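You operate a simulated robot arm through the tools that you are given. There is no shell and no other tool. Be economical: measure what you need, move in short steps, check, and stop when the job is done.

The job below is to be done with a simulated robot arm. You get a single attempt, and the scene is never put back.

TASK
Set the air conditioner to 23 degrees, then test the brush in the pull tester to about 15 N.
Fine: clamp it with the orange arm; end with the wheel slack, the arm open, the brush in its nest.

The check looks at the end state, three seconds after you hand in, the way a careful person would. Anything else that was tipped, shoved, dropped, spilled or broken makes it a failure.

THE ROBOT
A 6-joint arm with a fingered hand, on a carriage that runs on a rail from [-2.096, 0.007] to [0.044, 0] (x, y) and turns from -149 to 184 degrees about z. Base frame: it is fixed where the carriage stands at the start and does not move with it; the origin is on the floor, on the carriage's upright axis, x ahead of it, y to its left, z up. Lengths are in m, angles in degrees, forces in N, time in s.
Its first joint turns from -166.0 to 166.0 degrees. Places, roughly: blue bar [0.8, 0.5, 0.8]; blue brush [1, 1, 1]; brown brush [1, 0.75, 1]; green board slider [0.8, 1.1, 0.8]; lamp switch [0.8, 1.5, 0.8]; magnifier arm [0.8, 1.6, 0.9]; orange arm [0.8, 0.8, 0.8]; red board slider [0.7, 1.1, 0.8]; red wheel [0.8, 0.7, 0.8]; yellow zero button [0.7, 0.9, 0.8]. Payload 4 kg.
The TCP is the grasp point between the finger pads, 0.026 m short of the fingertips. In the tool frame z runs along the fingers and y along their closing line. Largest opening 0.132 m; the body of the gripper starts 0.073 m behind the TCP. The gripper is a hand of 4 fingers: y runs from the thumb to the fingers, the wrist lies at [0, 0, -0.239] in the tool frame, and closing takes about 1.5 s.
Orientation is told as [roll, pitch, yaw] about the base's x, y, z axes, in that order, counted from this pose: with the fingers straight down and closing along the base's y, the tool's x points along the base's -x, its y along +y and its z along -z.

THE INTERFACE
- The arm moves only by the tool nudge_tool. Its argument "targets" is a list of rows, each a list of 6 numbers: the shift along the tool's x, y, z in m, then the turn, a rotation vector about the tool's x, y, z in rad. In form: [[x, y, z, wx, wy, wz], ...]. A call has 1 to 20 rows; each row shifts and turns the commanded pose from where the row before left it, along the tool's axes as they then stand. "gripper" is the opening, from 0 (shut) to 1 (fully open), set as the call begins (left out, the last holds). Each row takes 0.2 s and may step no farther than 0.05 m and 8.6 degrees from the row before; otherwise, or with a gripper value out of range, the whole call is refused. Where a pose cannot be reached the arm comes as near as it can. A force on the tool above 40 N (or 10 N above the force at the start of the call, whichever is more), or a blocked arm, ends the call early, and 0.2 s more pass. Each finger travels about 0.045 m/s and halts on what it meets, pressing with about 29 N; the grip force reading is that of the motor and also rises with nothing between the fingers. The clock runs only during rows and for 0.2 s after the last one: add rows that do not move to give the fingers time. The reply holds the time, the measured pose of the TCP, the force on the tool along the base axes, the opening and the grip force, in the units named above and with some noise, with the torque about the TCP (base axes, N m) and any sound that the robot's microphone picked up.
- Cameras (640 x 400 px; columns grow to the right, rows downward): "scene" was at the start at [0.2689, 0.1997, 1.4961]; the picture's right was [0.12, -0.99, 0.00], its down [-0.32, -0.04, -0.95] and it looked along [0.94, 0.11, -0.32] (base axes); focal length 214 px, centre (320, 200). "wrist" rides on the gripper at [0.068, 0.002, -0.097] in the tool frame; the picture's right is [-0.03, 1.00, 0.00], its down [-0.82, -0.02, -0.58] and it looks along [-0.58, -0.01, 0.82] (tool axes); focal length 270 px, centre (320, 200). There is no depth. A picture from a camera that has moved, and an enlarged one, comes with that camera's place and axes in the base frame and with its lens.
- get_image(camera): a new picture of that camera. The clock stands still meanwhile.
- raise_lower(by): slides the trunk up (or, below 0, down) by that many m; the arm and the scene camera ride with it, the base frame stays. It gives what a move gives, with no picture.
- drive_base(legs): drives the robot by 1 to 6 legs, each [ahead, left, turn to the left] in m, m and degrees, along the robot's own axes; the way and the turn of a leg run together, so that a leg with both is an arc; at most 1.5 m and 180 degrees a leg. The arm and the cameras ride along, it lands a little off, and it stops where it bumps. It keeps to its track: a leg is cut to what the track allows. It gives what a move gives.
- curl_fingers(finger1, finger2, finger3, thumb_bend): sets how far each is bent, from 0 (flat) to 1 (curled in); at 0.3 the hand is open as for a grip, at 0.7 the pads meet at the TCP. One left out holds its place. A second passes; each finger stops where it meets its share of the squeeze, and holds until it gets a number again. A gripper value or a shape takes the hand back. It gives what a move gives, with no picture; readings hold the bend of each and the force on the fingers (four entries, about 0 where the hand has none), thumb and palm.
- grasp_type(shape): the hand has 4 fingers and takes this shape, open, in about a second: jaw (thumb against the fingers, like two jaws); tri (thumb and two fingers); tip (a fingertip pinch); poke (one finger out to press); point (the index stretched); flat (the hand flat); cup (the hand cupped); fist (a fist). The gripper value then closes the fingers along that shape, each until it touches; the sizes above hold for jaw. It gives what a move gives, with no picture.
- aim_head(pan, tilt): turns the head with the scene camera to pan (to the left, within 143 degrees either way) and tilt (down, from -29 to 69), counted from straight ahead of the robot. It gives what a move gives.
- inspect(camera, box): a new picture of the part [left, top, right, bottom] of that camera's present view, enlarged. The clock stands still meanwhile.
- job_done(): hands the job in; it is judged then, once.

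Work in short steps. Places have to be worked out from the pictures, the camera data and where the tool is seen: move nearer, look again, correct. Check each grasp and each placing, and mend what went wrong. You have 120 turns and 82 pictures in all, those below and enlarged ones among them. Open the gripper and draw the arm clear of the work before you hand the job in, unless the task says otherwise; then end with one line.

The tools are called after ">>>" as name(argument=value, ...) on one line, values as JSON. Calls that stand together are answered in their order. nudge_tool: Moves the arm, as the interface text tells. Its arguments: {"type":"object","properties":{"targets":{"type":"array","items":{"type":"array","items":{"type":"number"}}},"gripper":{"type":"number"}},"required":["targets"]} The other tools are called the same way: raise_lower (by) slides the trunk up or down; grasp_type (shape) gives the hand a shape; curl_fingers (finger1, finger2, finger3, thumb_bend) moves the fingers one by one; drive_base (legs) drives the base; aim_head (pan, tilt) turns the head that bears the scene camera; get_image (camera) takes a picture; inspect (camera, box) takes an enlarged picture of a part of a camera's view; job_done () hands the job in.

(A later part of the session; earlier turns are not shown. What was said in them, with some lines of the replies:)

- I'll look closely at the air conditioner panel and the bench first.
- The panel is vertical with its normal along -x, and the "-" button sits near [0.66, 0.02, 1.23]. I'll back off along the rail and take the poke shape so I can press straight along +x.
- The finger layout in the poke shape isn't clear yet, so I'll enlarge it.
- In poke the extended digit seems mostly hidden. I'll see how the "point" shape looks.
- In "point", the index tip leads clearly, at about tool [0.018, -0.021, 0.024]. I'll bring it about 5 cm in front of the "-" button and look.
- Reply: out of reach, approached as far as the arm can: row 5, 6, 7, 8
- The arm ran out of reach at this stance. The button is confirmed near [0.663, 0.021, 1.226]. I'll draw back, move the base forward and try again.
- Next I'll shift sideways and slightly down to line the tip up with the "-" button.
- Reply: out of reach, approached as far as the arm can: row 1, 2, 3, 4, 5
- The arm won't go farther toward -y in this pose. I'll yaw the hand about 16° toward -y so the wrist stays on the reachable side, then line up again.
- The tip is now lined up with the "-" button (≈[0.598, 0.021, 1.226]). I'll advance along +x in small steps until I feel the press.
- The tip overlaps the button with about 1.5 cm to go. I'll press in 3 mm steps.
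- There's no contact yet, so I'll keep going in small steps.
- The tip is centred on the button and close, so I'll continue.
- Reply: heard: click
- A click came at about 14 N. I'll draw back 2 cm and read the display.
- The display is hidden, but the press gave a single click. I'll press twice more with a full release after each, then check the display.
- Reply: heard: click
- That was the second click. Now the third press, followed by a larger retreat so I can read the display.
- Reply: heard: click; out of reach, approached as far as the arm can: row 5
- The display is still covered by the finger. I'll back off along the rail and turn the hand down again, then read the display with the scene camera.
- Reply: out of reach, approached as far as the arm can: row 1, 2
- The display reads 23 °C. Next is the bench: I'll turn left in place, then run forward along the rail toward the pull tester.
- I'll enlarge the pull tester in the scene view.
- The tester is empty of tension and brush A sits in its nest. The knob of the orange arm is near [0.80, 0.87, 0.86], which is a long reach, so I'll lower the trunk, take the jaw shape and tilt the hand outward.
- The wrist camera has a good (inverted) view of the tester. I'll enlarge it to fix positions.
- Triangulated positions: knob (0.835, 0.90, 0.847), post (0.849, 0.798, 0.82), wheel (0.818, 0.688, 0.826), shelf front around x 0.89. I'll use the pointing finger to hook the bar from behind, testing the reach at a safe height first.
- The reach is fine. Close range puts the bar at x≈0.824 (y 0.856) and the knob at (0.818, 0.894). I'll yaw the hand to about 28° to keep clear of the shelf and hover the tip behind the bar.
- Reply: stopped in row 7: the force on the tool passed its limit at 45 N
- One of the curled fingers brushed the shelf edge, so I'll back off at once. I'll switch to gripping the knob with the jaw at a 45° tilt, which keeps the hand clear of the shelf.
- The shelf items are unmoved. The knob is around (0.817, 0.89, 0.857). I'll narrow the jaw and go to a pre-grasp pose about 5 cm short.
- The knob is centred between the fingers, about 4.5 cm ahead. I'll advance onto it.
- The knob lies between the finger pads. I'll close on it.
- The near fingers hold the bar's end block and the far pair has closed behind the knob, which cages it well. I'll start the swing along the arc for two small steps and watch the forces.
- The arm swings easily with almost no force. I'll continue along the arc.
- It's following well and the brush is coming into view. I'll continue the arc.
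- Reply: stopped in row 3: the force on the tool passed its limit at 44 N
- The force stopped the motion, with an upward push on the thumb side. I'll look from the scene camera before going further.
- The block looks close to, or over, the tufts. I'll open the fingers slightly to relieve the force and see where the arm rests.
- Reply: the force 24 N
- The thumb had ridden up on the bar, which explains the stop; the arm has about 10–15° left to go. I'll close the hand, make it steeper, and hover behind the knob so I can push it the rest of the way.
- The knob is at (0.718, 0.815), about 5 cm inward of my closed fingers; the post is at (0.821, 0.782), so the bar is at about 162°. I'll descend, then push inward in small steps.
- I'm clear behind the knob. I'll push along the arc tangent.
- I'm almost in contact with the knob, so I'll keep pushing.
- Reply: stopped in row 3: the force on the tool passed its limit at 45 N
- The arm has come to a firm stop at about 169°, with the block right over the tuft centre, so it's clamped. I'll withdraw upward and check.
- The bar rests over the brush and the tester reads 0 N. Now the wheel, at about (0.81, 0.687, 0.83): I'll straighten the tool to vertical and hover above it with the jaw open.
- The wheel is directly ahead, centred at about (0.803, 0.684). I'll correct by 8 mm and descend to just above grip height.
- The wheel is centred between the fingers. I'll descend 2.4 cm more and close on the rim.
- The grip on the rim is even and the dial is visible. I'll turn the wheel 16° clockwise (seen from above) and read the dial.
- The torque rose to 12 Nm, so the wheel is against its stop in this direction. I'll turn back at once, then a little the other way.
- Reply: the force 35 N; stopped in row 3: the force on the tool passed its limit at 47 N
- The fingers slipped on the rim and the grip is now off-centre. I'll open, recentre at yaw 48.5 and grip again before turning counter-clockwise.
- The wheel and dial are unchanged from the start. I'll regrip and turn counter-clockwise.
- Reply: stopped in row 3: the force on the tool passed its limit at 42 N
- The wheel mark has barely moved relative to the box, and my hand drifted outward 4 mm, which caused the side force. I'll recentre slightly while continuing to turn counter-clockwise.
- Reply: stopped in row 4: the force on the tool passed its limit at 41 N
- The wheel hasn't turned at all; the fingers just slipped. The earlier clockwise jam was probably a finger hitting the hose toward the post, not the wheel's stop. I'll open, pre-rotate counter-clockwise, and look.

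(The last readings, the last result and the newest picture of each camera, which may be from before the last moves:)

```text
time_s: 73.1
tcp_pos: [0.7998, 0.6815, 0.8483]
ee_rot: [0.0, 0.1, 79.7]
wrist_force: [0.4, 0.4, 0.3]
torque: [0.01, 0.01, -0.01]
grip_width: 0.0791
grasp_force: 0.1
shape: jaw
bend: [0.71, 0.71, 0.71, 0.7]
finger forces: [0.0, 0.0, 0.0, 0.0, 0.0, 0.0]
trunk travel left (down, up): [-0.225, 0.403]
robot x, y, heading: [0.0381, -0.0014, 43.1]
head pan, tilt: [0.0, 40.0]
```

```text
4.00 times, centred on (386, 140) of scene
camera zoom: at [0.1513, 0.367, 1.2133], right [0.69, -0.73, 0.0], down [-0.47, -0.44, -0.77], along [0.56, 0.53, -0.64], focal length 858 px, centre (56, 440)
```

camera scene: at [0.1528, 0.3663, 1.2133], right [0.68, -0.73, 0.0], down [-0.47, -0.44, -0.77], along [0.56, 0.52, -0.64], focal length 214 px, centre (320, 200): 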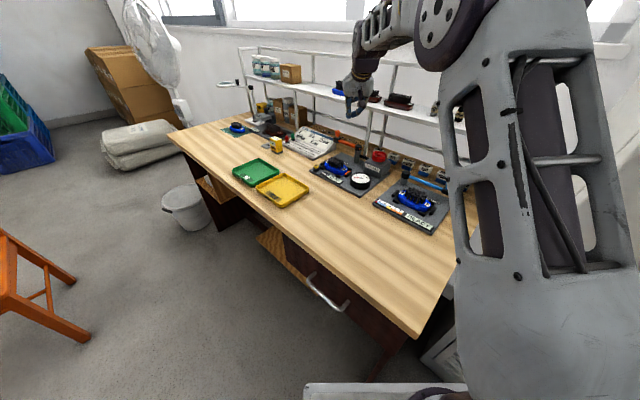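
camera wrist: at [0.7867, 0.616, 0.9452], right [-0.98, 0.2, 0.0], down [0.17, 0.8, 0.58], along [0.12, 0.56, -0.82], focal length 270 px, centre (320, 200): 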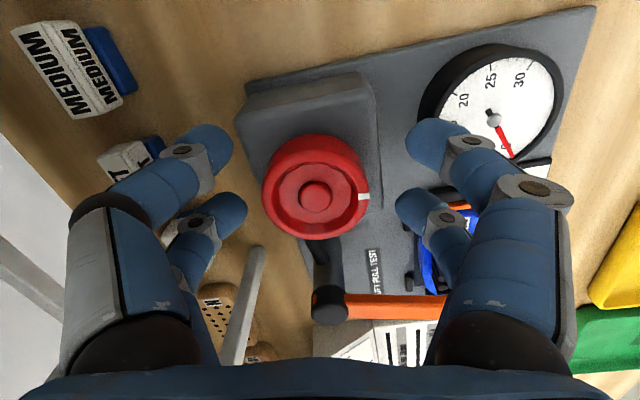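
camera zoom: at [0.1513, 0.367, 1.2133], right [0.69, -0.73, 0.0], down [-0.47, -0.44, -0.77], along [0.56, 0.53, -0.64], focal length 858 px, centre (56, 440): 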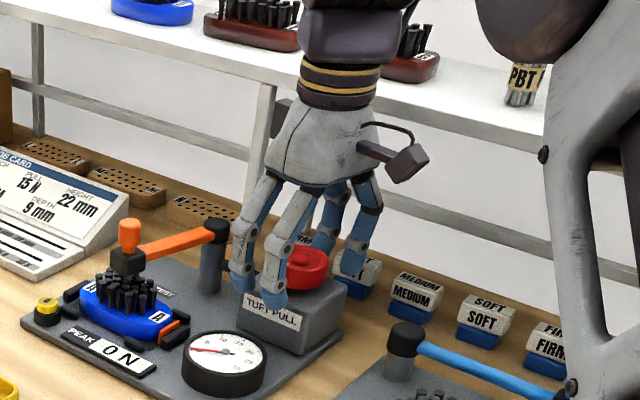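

There's plenty of room for a clockwise stroke now, and the wheel's mark points to the front (its zero). I'll grip and turn clockwise 16°.

>>> nudge_tool(targets=[[0, -0.0025, 0.006, 0, 0, 0], [0, 0, 0, 0, 0, 0], [0, 0, 0, 0, 0, 0], [0, 0, 0, 0, 0, 0], [0, 0, 0, 0, 0, 0], [0, 0, 0, 0, 0, 0]], gripper=0.2)

>>> nudge_tool(targets=[[0, 0, 0, 0, 0, 0.05], [0, 0, 0, 0, 0, 0.05], [0, 0, 0, 0, 0, 0.05], [0, 0, 0, 0, 0, 0.05], [0, 0, 0, 0, 0, 0.05]])

>>> get_image(camera="wrist")

```text
time_s: 74.5
tcp_pos: [0.8038, 0.6817, 0.8438]
ee_rot: [0.0, 0.0, 79.6]
wrist_force: [0.9, 1.8, 12.9]
torque: [0.02, 0.02, 0.74]
grip_width: 0.0552
grasp_force: 29.1
shape: jaw
bend: [0.74, 0.73, 0.74, 0.7]
finger forces: [26.8, 27.9, 28.0, 0.1, 24.2, 0.1]
trunk travel left (down, up): [-0.225, 0.403]
robot x, y, heading: [0.04, 0.0066, 43.4]
head pan, tilt: [0.0, 40.0]
```

```text
time_s: 75.7
tcp_pos: [0.803, 0.6808, 0.8429]
ee_rot: [-0.1, 0.0, 65.4]
wrist_force: [-3.1, -2.5, 18.5]
torque: [0.29, 0.45, 3.96]
grip_width: 0.0623
grasp_force: 28.7
shape: jaw
bend: [0.74, 0.72, 0.74, 0.7]
finger forces: [35.1, 44.5, 28.0, 0.0, 41.6, 0.0]
trunk travel left (down, up): [-0.225, 0.403]
robot x, y, heading: [0.0394, -0.0007, 43.5]
head pan, tilt: [0.0, 40.0]
```

```text
20 pictures are left
camera wrist: at [0.7729, 0.621, 0.9401], right [-0.9, 0.44, 0.0], down [0.36, 0.73, 0.58], along [0.25, 0.52, -0.82], focal length 270 px, centre (320, 200)
```

wrist: 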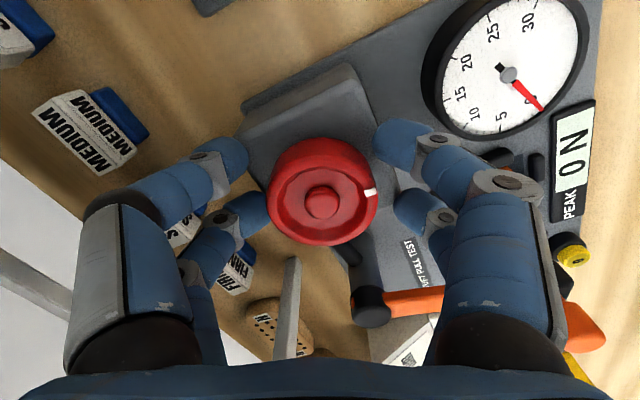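

The grip reads wider than the wheel and there's an upward force, so the tips are pressing on the box instead of just the wheel. I'll open, raise about 1 cm, return to yaw 80 and regrip.

>>> nudge_tool(targets=[[0, 0, 0, 0, 0, 0], [0, 0, -0.01, 0, 0, 0], [0, 0, 0, 0, 0, -0.12], [0, 0, 0, 0, 0, -0.12], [0, 0, 0, 0, 0, 0]], gripper=0.6)

>>> nudge_tool(targets=[[0, 0, 0, 0, 0, 0], [0, 0, 0, 0, 0, 0], [0, 0, 0, 0, 0, 0], [0, 0, 0, 0, 0, 0], [0, 0, 0, 0, 0, 0], [0, 0, 0, 0, 0, 0]], gripper=0.2)

>>> nudge_tool(targets=[[0, 0, 0, 0, 0, 0.05], [0, 0, 0, 0, 0, 0.05], [0, 0, 0, 0, 0, 0.05], [0, 0, 0, 0, 0, 0]])

>>> get_image(camera="wrist")

```text
time_s: 76.9
tcp_pos: [0.8038, 0.682, 0.8509]
ee_rot: [0.1, 0.0, 79.0]
wrist_force: [0.0, -0.3, 0.5]
torque: [0.02, 0.0, 0.01]
grip_width: 0.0789
grasp_force: 0.0
shape: jaw
bend: [0.71, 0.71, 0.71, 0.7]
finger forces: [0.0, 0.0, 0.0, 0.0, 0.0, 0.1]
trunk travel left (down, up): [-0.225, 0.403]
robot x, y, heading: [0.0396, 0.0053, 43.5]
head pan, tilt: [0.0, 40.0]
```

```text
time_s: 78.3
tcp_pos: [0.8022, 0.6826, 0.8521]
ee_rot: [0.0, 0.1, 79.2]
wrist_force: [-1.0, 2.2, -4.3]
torque: [0.05, 0.01, -0.01]
grip_width: 0.0272
grasp_force: 29.0
shape: jaw
bend: [0.73, 0.73, 0.73, 0.7]
finger forces: [26.6, 29.0, 25.9, 0.0, 22.7, 0.0]
trunk travel left (down, up): [-0.225, 0.403]
robot x, y, heading: [0.0338, -0.0035, 43.5]
head pan, tilt: [0.0, 40.0]
```

```text
time_s: 79.3
tcp_pos: [0.8038, 0.6805, 0.853]
ee_rot: [0.0, 0.1, 70.5]
wrist_force: [-2.9, 1.8, -7.8]
torque: [0.03, 0.03, 0.0]
grip_width: 0.0271
grasp_force: 29.7
shape: jaw
bend: [0.73, 0.73, 0.73, 0.7]
finger forces: [27.4, 29.8, 26.0, 0.1, 22.3, 0.0]
trunk travel left (down, up): [-0.225, 0.403]
robot x, y, heading: [0.0382, 0.0012, 43.3]
head pan, tilt: [0.0, 40.0]
```

```text
19 pictures are left
camera wrist: at [0.779, 0.6189, 0.9488], right [-0.93, 0.36, 0.0], down [0.29, 0.76, 0.58], along [0.21, 0.54, -0.82], focal length 270 px, centre (320, 200)
```

wrist: 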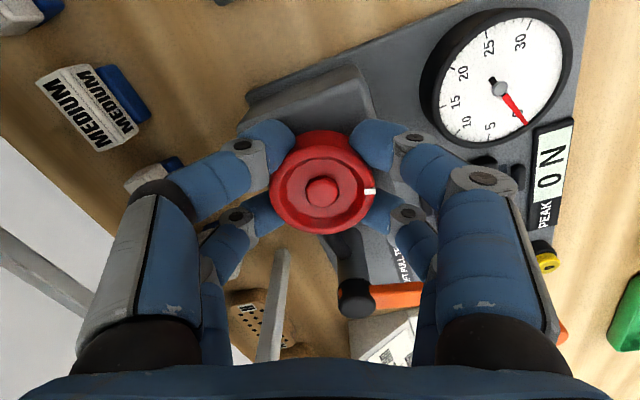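

Now the wheel turns with the hand (torque near zero). I'll continue clockwise by 20° and read the dial.

>>> nudge_tool(targets=[[0, 0, 0, 0, 0, 0.07], [0, 0, 0, 0, 0, 0.07], [0, 0, 0, 0, 0, 0.07], [0, 0, 0, 0, 0, 0.07], [0, 0, 0, 0, 0, 0.07], [0, 0, 0, 0, 0, 0]])

>>> get_image(camera="wrist")

```text
time_s: 80.7
tcp_pos: [0.8023, 0.6806, 0.8504]
ee_rot: [0.0, 0.1, 50.5]
wrist_force: [0.0, 11.1, -5.4]
torque: [0.21, 0.0, -0.02]
grip_width: 0.027
grasp_force: 28.8
shape: jaw
bend: [0.73, 0.73, 0.73, 0.7]
finger forces: [27.6, 32.9, 27.1, 0.0, 21.0, 0.1]
trunk travel left (down, up): [-0.225, 0.403]
robot x, y, heading: [0.038, -0.0026, 43.7]
head pan, tilt: [0.0, 40.0]
```

```text
18 pictures are left
camera wrist: at [0.7577, 0.631, 0.9486], right [-0.75, 0.66, 0.0], down [0.54, 0.62, 0.58], along [0.38, 0.43, -0.82], focal length 270 px, centre (320, 200)
```

wrist: 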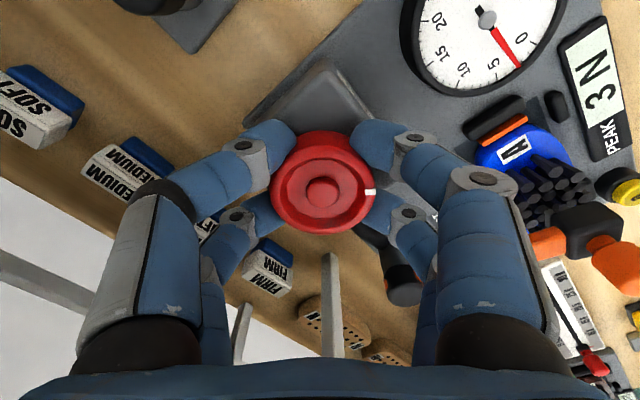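

The dial and peak read 3 N after about 29°. I'll continue clockwise, watching for contact with the hose.

>>> nudge_tool(targets=[[0, 0, 0, 0, 0, 0.07], [0, 0, 0, 0, 0, 0.07], [0, 0, 0, 0, 0, 0.07], [0, 0, 0, 0, 0, 0.07], [0, 0, 0, 0, 0, 0.07], [0, 0, 0, 0, 0, 0]])

>>> get_image(camera="wrist")

```text
time_s: 82.1
tcp_pos: [0.802, 0.6819, 0.8522]
ee_rot: [-0.1, 0.0, 30.3]
wrist_force: [-13.1, 9.1, -5.9]
torque: [0.31, 0.27, 0.04]
grip_width: 0.0262
grasp_force: 29.2
shape: jaw
bend: [0.73, 0.73, 0.73, 0.7]
finger forces: [34.3, 33.6, 24.1, 0.0, 22.2, 0.1]
trunk travel left (down, up): [-0.225, 0.403]
robot x, y, heading: [0.0407, -0.0036, 43.2]
head pan, tilt: [0.0, 40.0]
```

```text
17 pictures are left
camera wrist: at [0.7426, 0.6497, 0.9488], right [-0.48, 0.88, 0.0], down [0.72, 0.4, 0.58], along [0.5, 0.28, -0.82], focal length 270 px, centre (320, 200)
```

wrist: 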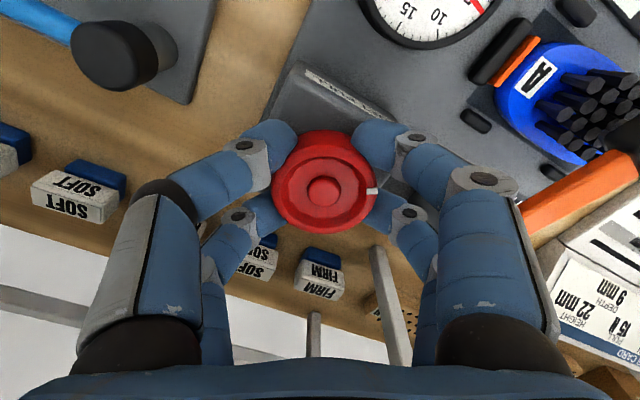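

It's around 5 N. I'll continue clockwise with a slight recentring and read the dial with the scene camera.

>>> nudge_tool(targets=[[0.0005, 0.0015, 0, 0, 0, 0.07], [0, 0, 0, 0, 0, 0.07], [0, 0, 0, 0, 0, 0.07], [0, 0, 0, 0, 0, 0.07], [0, 0, 0, 0, 0, 0.07], [0, 0, 0, 0, 0, 0]])

>>> inspect(camera="scene", box=[310, 120, 422, 200])

```text
time_s: 83.5
tcp_pos: [0.8014, 0.6823, 0.8526]
ee_rot: [0.0, 0.1, 10.2]
wrist_force: [-14.9, 1.7, -8.1]
torque: [0.13, 0.26, 0.03]
grip_width: 0.0261
grasp_force: 28.5
shape: jaw
bend: [0.73, 0.73, 0.73, 0.7]
finger forces: [33.7, 29.3, 24.3, 0.0, 25.0, 0.1]
trunk travel left (down, up): [-0.225, 0.403]
robot x, y, heading: [0.0394, -0.0022, 43.3]
head pan, tilt: [0.0, 40.0]
```

```text
5.00 times, centred on (366, 160) of scene
camera zoom: at [0.151, 0.3672, 1.2133], right [0.69, -0.73, 0.0], down [-0.47, -0.44, -0.77], along [0.56, 0.53, -0.64], focal length 1072 px, centre (90, 400)
```

zoom: 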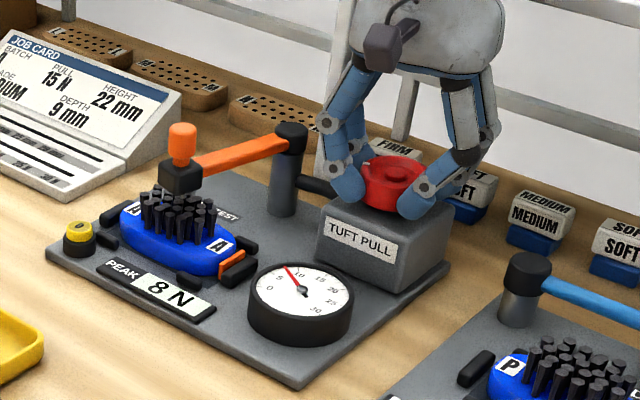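

The peak is 8 N after 69°, so about 0.12 N per degree. I'll go on another 40°, slightly recentred.

>>> nudge_tool(targets=[[0.0015, 0, 0, 0, 0, 0.07], [0, 0, 0, 0, 0, 0.07], [0, 0, 0, 0, 0, 0.07], [0, 0, 0, 0, 0, 0.07], [0, 0, 0, 0, 0, 0.07], [0, 0, 0, 0, 0, 0.07], [0, 0, 0, 0, 0, 0.07], [0, 0, 0, 0, 0, 0.07], [0, 0, 0, 0, 0, 0.07], [0, 0, 0, 0, 0, 0]])

>>> inspect(camera="scene", box=[310, 120, 422, 200])

```text
time_s: 85.7
tcp_pos: [0.799, 0.6832, 0.852]
ee_rot: [-0.1, -0.1, -25.8]
wrist_force: [3.0, 19.7, -8.8]
torque: [0.48, -0.19, 0.05]
grip_width: 0.0255
grasp_force: 29.1
shape: jaw
bend: [0.73, 0.73, 0.73, 0.7]
finger forces: [35.5, 35.1, 23.8, 0.0, 20.7, 0.0]
trunk travel left (down, up): [-0.225, 0.403]
robot x, y, heading: [0.0415, 0.001, 43.5]
head pan, tilt: [0.0, 40.0]
```

```text
5.00 times, centred on (366, 160) of scene
camera zoom: at [0.1516, 0.3677, 1.213], right [0.69, -0.73, 0.0], down [-0.47, -0.44, -0.77], along [0.56, 0.53, -0.64], focal length 1072 px, centre (90, 400)
```

zoom: 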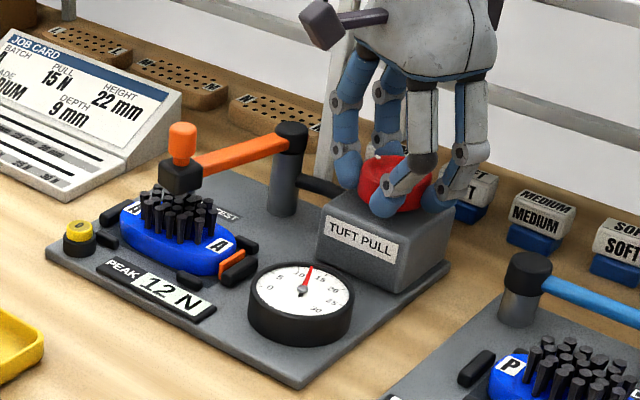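

12 N at 105°. I'll go another 22°, then check.

>>> nudge_tool(targets=[[0.0006, 0.0013, 0, 0, 0, 0.064], [0, 0, 0, 0, 0, 0.064], [0, 0, 0, 0, 0, 0.064], [0, 0, 0, 0, 0, 0.064], [0, 0, 0, 0, 0, 0.064], [0, 0, 0, 0, 0, 0.064], [0, 0, 0, 0, 0, 0]])

>>> inspect(camera="scene", box=[310, 140, 394, 200])

```text
time_s: 87.3
tcp_pos: [0.8006, 0.684, 0.8523]
ee_rot: [-0.1, 0.0, -47.8]
wrist_force: [-4.3, 15.9, -7.6]
torque: [0.37, 0.01, 0.05]
grip_width: 0.0259
grasp_force: 29.0
shape: jaw
bend: [0.73, 0.73, 0.73, 0.7]
finger forces: [34.4, 29.8, 24.7, 0.1, 24.9, 0.0]
trunk travel left (down, up): [-0.225, 0.403]
robot x, y, heading: [0.0413, 0.0001, 43.5]
head pan, tilt: [0.0, 40.0]
```

```text
6.67 times, centred on (352, 170) of scene
camera zoom: at [0.1512, 0.3676, 1.2131], right [0.69, -0.73, 0.0], down [-0.47, -0.44, -0.77], along [0.56, 0.53, -0.64], focal length 1430 px, centre (107, 400)
```

zoom: 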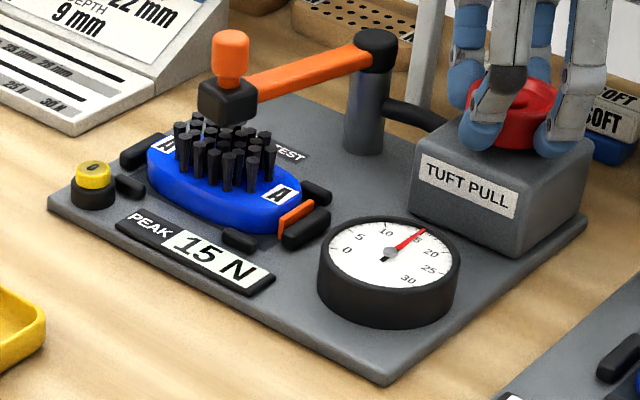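

The peak is 15 N. I'll now turn the wheel back counter-clockwise in two halves to slack.

>>> nudge_tool(targets=[[0, 0, 0, 0, 0, -0.0739], [0, 0, 0, 0, 0, -0.0739], [0, 0, 0, 0, 0, -0.0739], [0, 0, 0, 0, 0, -0.0739], [0, 0, 0, 0, 0, -0.0739], [0, 0, 0, 0, 0, -0.0739], [0, 0, 0, 0, 0, -0.0739], [0, 0, 0, 0, 0, -0.0739], [0, 0, 0, 0, 0, -0.0739], [0, 0, 0, 0, 0, -0.0739], [0, 0, 0, 0, 0, -0.0739], [0, 0, 0, 0, 0, -0.0739], [0, 0, 0, 0, 0, -0.0739], [0, 0, 0, 0, 0, -0.0739], [0, 0, 0, 0, 0, -0.0739]])

```text
time_s: 90.5
tcp_pos: [0.8005, 0.6836, 0.8523]
ee_rot: [-0.1, -0.1, 15.8]
wrist_force: [-6.5, -7.9, -9.6]
torque: [-0.12, 0.11, 0.0]
grip_width: 0.0254
grasp_force: 29.0
shape: jaw
bend: [0.73, 0.73, 0.73, 0.7]
finger forces: [28.9, 28.4, 28.1, 0.1, 27.3, 0.1]
trunk travel left (down, up): [-0.225, 0.403]
robot x, y, heading: [0.0381, 0.0014, 43.4]
head pan, tilt: [0.0, 40.0]
```

Forces are small, so I'll do the second half, back to the starting yaw.

>>> nudge_tool(targets=[[0, 0, 0, 0, 0, -0.0739], [0, 0, 0, 0, 0, -0.0739], [0, 0, 0, 0, 0, -0.0739], [0, 0, 0, 0, 0, -0.0739], [0, 0, 0, 0, 0, -0.0739], [0, 0, 0, 0, 0, -0.0739], [0, 0, 0, 0, 0, -0.0739], [0, 0, 0, 0, 0, -0.0739], [0, 0, 0, 0, 0, -0.0739], [0, 0, 0, 0, 0, -0.0739], [0, 0, 0, 0, 0, -0.0739], [0, 0, 0, 0, 0, -0.0739], [0, 0, 0, 0, 0, -0.0739], [0, 0, 0, 0, 0, -0.0739], [0, 0, 0, 0, 0, -0.0739], [0, 0, 0, 0, 0, 0]])

>>> get_image(camera="wrist")

```text
time_s: 93.9
tcp_pos: [0.8023, 0.6826, 0.8525]
ee_rot: [0.1, 0.2, 79.2]
wrist_force: [9.8, -15.4, -8.9]
torque: [-0.29, -0.33, -0.04]
grip_width: 0.0259
grasp_force: 29.0
shape: jaw
bend: [0.73, 0.73, 0.73, 0.7]
finger forces: [28.8, 26.6, 28.3, 0.0, 30.5, 0.0]
trunk travel left (down, up): [-0.225, 0.403]
robot x, y, heading: [0.0381, 0.0005, 43.4]
head pan, tilt: [0.0, 40.0]
```

```text
13 pictures are left
camera wrist: at [0.7875, 0.6168, 0.9492], right [-0.98, 0.21, 0.0], down [0.17, 0.8, 0.58], along [0.12, 0.56, -0.82], focal length 270 px, centre (320, 200)
```

wrist: 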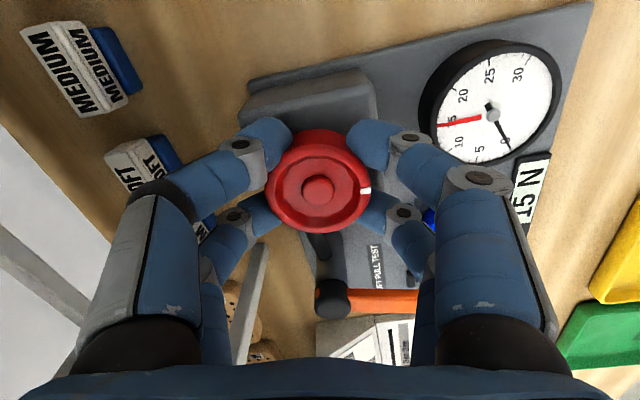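

The wheel is back at its zero, the live needle is at 0, and the 15 N peak is latched. I'll release and lift, then take the point shape, tilted, and hover beside the bar to push it open.

>>> nudge_tool(targets=[[0, 0, 0, 0, 0, 0], [0, 0, 0, 0, 0, 0], [0, 0, 0, 0, 0, 0], [0, 0, 0, 0, 0, 0], [0, 0, -0.04, 0, 0, 0], [0, 0, -0.04, 0, 0, 0], [0, 0, -0.04, 0, 0, 0], [0, 0, 0, 0, 0, 0]], gripper=0.6)

>>> grasp_type(shape="point")

>>> nudge_tool(targets=[[0, 0, 0, 0, 0, 0.136], [0, 0, 0, 0, 0, 0.136], [0, 0, 0, 0, 0, 0.136], [0, 0, 0, 0, 0, 0.136], [0, 0, 0, 0, -0.1396, 0], [0, 0, 0, 0, -0.1396, 0], [0, 0, 0, 0, -0.1396, 0], [0, 0, 0, 0, -0.1396, 0], [0, 0, 0, 0, -0.1396, 0], [0.0072, 0.0314, 0.0211, 0, 0, 0], [0.0072, 0.0314, 0.0211, 0, 0, 0], [0.0072, 0.0314, 0.0211, 0, 0, 0], [0, 0, 0, 0, 0, 0]])

>>> get_image(camera="wrist")

```text
time_s: 95.7
tcp_pos: [0.8009, 0.6811, 0.9723]
ee_rot: [0.0, 0.0, 79.1]
wrist_force: [-0.7, 0.1, 0.4]
torque: [0.02, 0.0, 0.01]
grip_width: 0.0785
grasp_force: 0.1
shape: jaw
bend: [0.71, 0.71, 0.71, 0.7]
finger forces: [0.1, 0.0, 0.0, 0.0, 0.1, 0.0]
trunk travel left (down, up): [-0.225, 0.403]
robot x, y, heading: [0.04, 0.0005, 43.3]
head pan, tilt: [0.0, 40.0]
```

```text
time_s: 96.6
tcp_pos: [0.8009, 0.682, 0.972]
ee_rot: [0.0, 0.1, 79.2]
wrist_force: [-0.1, 0.1, 0.5]
torque: [0.04, 0.02, -0.04]
grip_width: 0.0
grasp_force: 0.0
shape: point
bend: [0.0, 1.0, 1.0, 0.42]
finger forces: [0.1, 0.0, 0.0, 0.1, 0.0, 0.0]
trunk travel left (down, up): [-0.225, 0.403]
robot x, y, heading: [0.0361, -0.0005, 43.3]
head pan, tilt: [0.0, 40.0]
```

```text
time_s: 99.4
tcp_pos: [0.746, 0.7648, 0.9091]
ee_rot: [-0.1, -40.0, 47.9]
wrist_force: [-0.4, -0.5, 0.0]
torque: [0.0, 0.01, -0.01]
grip_width: 0.0002
grasp_force: 0.0
shape: point
bend: [0.0, 1.0, 1.0, 0.43]
finger forces: [0.1, 0.1, 0.0, 0.0, 0.0, 0.0]
trunk travel left (down, up): [-0.225, 0.403]
robot x, y, heading: [0.0396, -0.0009, 43.3]
head pan, tilt: [0.0, 40.0]
```

```text
12 pictures are left
camera wrist: at [0.6681, 0.6815, 0.9394], right [-0.73, 0.68, 0.02], down [0.19, 0.18, 0.97], along [0.66, 0.71, -0.25], focal length 270 px, centre (320, 200)
```

wrist: 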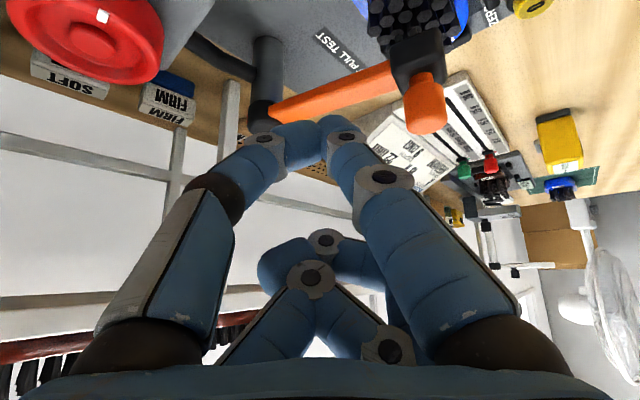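

The tip hovers about 2.5 cm on the front side of the bar. I'll lower it to bar height.

>>> nudge_tool(targets=[[0.0122, 0, 0.0146, 0, 0, 0], [0.0122, 0, 0.0146, 0, 0, 0], [0.0122, 0, 0.0146, 0, 0, 0], [0, 0, 0, 0, 0, 0]])

>>> get_image(camera="wrist")

```text
time_s: 100.4
tcp_pos: [0.7452, 0.7616, 0.8534]
ee_rot: [-0.1, -39.9, 48.0]
wrist_force: [-0.1, -0.6, -1.2]
torque: [0.02, -0.03, 0.02]
grip_width: 0.0
grasp_force: 0.0
shape: point
bend: [0.0, 1.0, 1.0, 0.43]
finger forces: [0.0, 0.0, 0.0, 0.0, 0.0, 0.1]
trunk travel left (down, up): [-0.225, 0.403]
robot x, y, heading: [0.038, 0.0032, 43.7]
head pan, tilt: [0.0, 40.0]
```

```text
11 pictures are left
camera wrist: at [0.6685, 0.6797, 0.8821], right [-0.73, 0.68, 0.02], down [0.19, 0.18, 0.97], along [0.66, 0.71, -0.26], focal length 270 px, centre (320, 200)
```

wrist: 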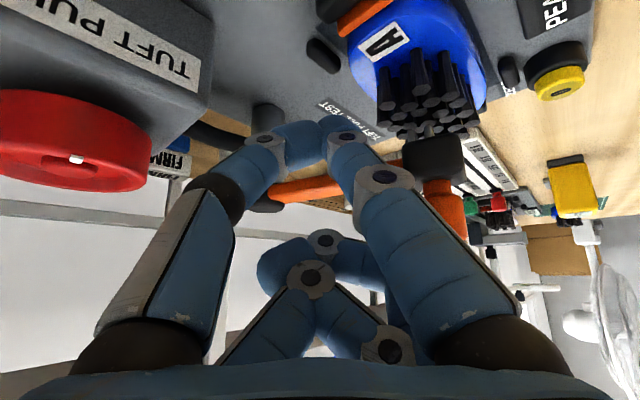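

The tip is at bar height with no contact. I'll push the bar along its opening arc, first part.

>>> nudge_tool(targets=[[-0.006, 0.0063, 0.005, 0, 0, 0], [-0.006, 0.0063, 0.005, 0, 0, 0], [-0.007, 0.0055, 0.0058, 0, 0, 0], [-0.007, 0.0055, 0.0058, 0, 0, 0]])

>>> get_image(camera="wrist")

```text
time_s: 101.4
tcp_pos: [0.7516, 0.8057, 0.8525]
ee_rot: [-0.2, -39.9, 47.9]
wrist_force: [0.2, 0.5, -0.7]
torque: [0.01, 0.03, -0.03]
grip_width: 0.0
grasp_force: 0.1
shape: point
bend: [0.0, 1.0, 1.0, 0.43]
finger forces: [0.0, 0.0, 0.0, 0.0, 0.1, 0.0]
trunk travel left (down, up): [-0.225, 0.403]
robot x, y, heading: [0.0406, 0.0014, 43.5]
head pan, tilt: [0.0, 40.0]
```

```text
10 pictures are left
camera wrist: at [0.6743, 0.7227, 0.8831], right [-0.73, 0.68, 0.02], down [0.19, 0.18, 0.97], along [0.66, 0.71, -0.26], focal length 270 px, centre (320, 200)
```

wrist: 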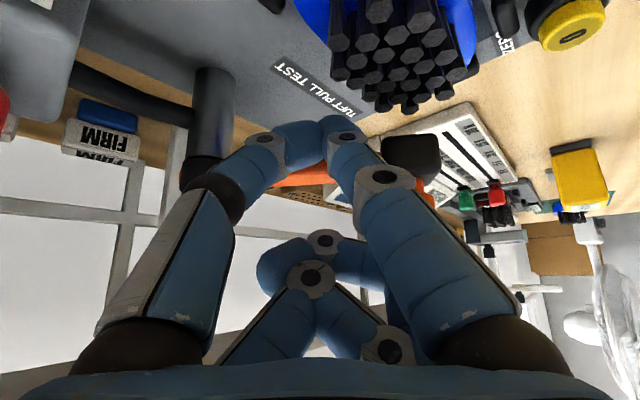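

The bar is moving and the block has left the tufts. I'll continue the arc.

>>> nudge_tool(targets=[[-0.0088, 0.0028, 0.0074, 0, 0, 0], [-0.0088, 0.0028, 0.0074, 0, 0, 0], [-0.009, -0.0013, 0.0075, 0, 0, 0], [-0.009, -0.0013, 0.0075, 0, 0, 0]])

>>> get_image(camera="wrist")

```text
time_s: 102.4
tcp_pos: [0.7803, 0.8406, 0.853]
ee_rot: [-0.1, -39.9, 47.9]
wrist_force: [-0.3, -0.4, 0.7]
torque: [0.0, 0.03, -0.02]
grip_width: 0.0001
grasp_force: 0.1
shape: point
bend: [0.0, 1.0, 1.0, 0.43]
finger forces: [0.1, 0.0, 0.1, 0.1, 0.0, 0.1]
trunk travel left (down, up): [-0.225, 0.403]
robot x, y, heading: [0.0392, 0.0003, 43.5]
head pan, tilt: [0.0, 40.0]
```

```text
9 pictures are left
camera wrist: at [0.7022, 0.7587, 0.8832], right [-0.73, 0.68, 0.02], down [0.19, 0.18, 0.97], along [0.66, 0.71, -0.26], focal length 270 px, centre (320, 200)
```

wrist: 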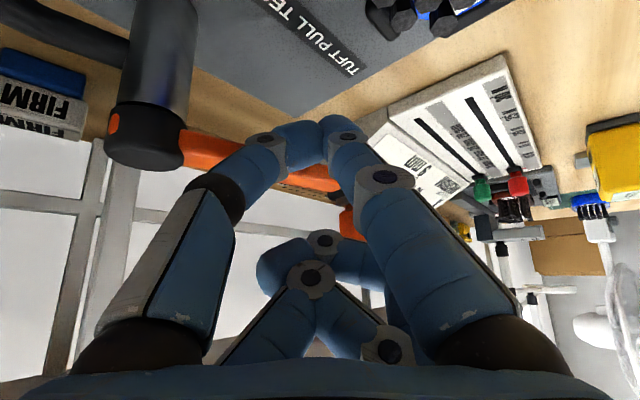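

The bar is nearly back to its open position. I'll push the last bit gently.

>>> nudge_tool(targets=[[-0.0054, -0.003, 0.0045, 0, 0, 0], [-0.0054, -0.003, 0.0045, 0, 0, 0], [-0.0037, -0.0037, 0.0031, 0, 0, 0]])

>>> inspect(camera="scene", box=[290, 110, 402, 200])

```text
time_s: 103.2
tcp_pos: [0.7957, 0.8506, 0.8524]
ee_rot: [0.0, -39.7, 48.1]
wrist_force: [-32.5, -11.4, 0.4]
torque: [-0.18, 0.5, -0.77]
grip_width: 0.0
grasp_force: 0.0
shape: point
bend: [0.0, 1.0, 1.0, 0.45]
finger forces: [0.0, 0.1, 0.0, 0.1, 32.3, 0.0]
trunk travel left (down, up): [-0.225, 0.403]
robot x, y, heading: [0.0366, -0.0014, 43.4]
head pan, tilt: [0.0, 40.0]
```

```text
4.44 times, centred on (346, 155) of scene
camera zoom: at [0.1494, 0.3668, 1.2135], right [0.69, -0.73, 0.0], down [-0.47, -0.44, -0.77], along [0.56, 0.53, -0.64], focal length 953 px, centre (204, 400)
```

zoom: 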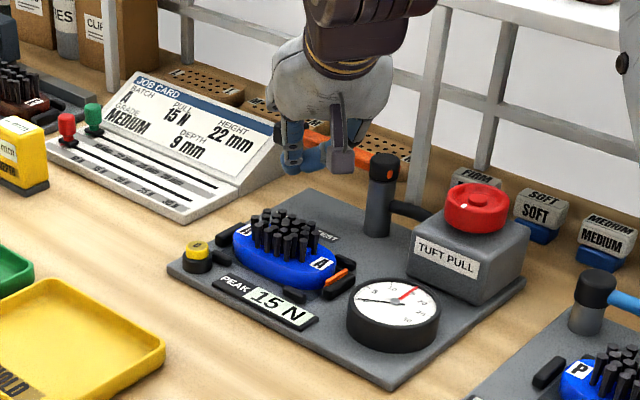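

The bar reached its open stop, the brush sits in its nest, the peak reads 15 N and the live needle is at 0. I'll retreat inward and up.

>>> nudge_tool(targets=[[0.0077, 0.003, -0.0064, 0, 0, 0], [0.01, 0, -0.03, 0, 0, 0], [0.01, 0, -0.04, 0, 0, 0], [0.01, 0, -0.045, 0, 0, 0], [0.01, 0, -0.045, 0, 0, 0], [0.01, 0, -0.045, 0, 0, 0], [0.01, 0, -0.045, 0, 0, 0], [0, 0, 0, 0, 0, 0]])

>>> grasp_type(shape="jaw")

>>> get_image(camera="scene")

>>> inspect(camera="scene", box=[290, 110, 402, 200])

```text
time_s: 105.0
tcp_pos: [0.6523, 0.6898, 1.0071]
ee_rot: [-0.1, -39.9, 48.0]
wrist_force: [0.4, 0.6, -0.1]
torque: [0.01, 0.0, 0.04]
grip_width: 0.0
grasp_force: 0.0
shape: point
bend: [0.0, 1.0, 1.0, 0.44]
finger forces: [0.0, 0.0, 0.0, 0.1, 0.0, 0.0]
trunk travel left (down, up): [-0.225, 0.403]
robot x, y, heading: [0.037, 0.0013, 43.4]
head pan, tilt: [0.0, 40.0]
```

```text
time_s: 105.9
tcp_pos: [0.6533, 0.6907, 1.0074]
ee_rot: [-0.1, -39.9, 48.0]
wrist_force: [0.0, -0.3, 0.1]
torque: [-0.03, -0.03, -0.02]
grip_width: 0.1318
grasp_force: 0.0
shape: jaw
bend: [0.3, 0.3, 0.3, 0.3]
finger forces: [0.0, 0.0, 0.0, 0.0, 0.0, 0.1]
trunk travel left (down, up): [-0.225, 0.403]
robot x, y, heading: [0.0351, -0.0006, 43.3]
head pan, tilt: [0.0, 40.0]
```

```text
7 pictures are left
camera scene: at [0.1513, 0.367, 1.2133], right [0.69, -0.73, 0.0], down [-0.47, -0.44, -0.77], along [0.56, 0.53, -0.64], focal length 214 px, centre (320, 200)
```

scene: 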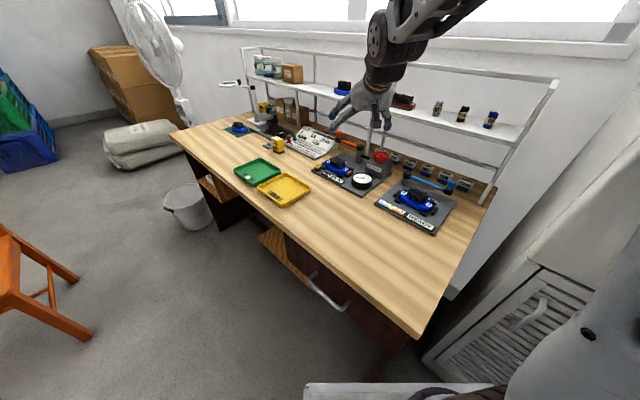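

```text
4.44 times, centred on (346, 155) of scene
camera zoom: at [0.1513, 0.367, 1.2133], right [0.69, -0.73, 0.0], down [-0.47, -0.44, -0.77], along [0.56, 0.53, -0.64], focal length 953 px, centre (204, 400)
```

zoom: 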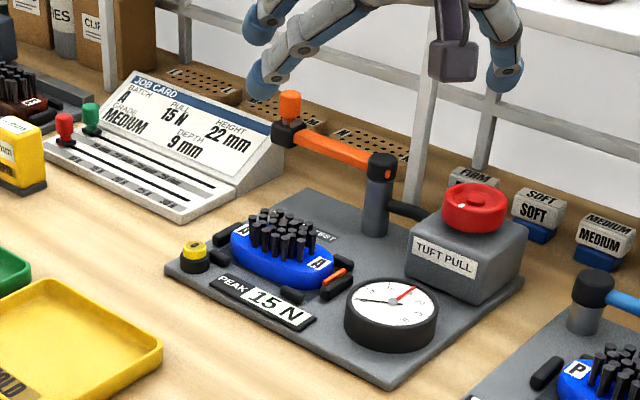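

Everything is in place: arm open, wheel at zero, peak 15 N, brush nested, and the air conditioner showed 23 °C after the third press. I'll raise the trunk to draw the hand further clear.

>>> raise_lower(by=0.2)

```text
time_s: 108.0
tcp_pos: [0.6529, 0.6919, 1.206]
ee_rot: [0.0, -39.9, 48.0]
wrist_force: [-0.3, 0.1, 0.2]
torque: [0.01, 0.0, -0.02]
grip_width: 0.1319
grasp_force: 0.1
shape: jaw
bend: [0.3, 0.3, 0.3, 0.3]
finger forces: [0.0, 0.0, 0.0, 0.0, 0.1, 0.0]
trunk travel left (down, up): [-0.425, 0.203]
robot x, y, heading: [0.0372, -0.0015, 43.4]
head pan, tilt: [0.0, 40.0]
```

The hand is open and well clear of the bench, so I'm handing the job in.

>>> job_done()

```text
The job is handed in.
```

The air conditioner is set to 23 °C. I tested the brush in the pull tester to a 15 N peak, and left the wheel slack, the orange arm open and the brush in its nest. A finger brushed the shelf edge once during the work; the pictures afterwards showed nothing on the shelf had moved.
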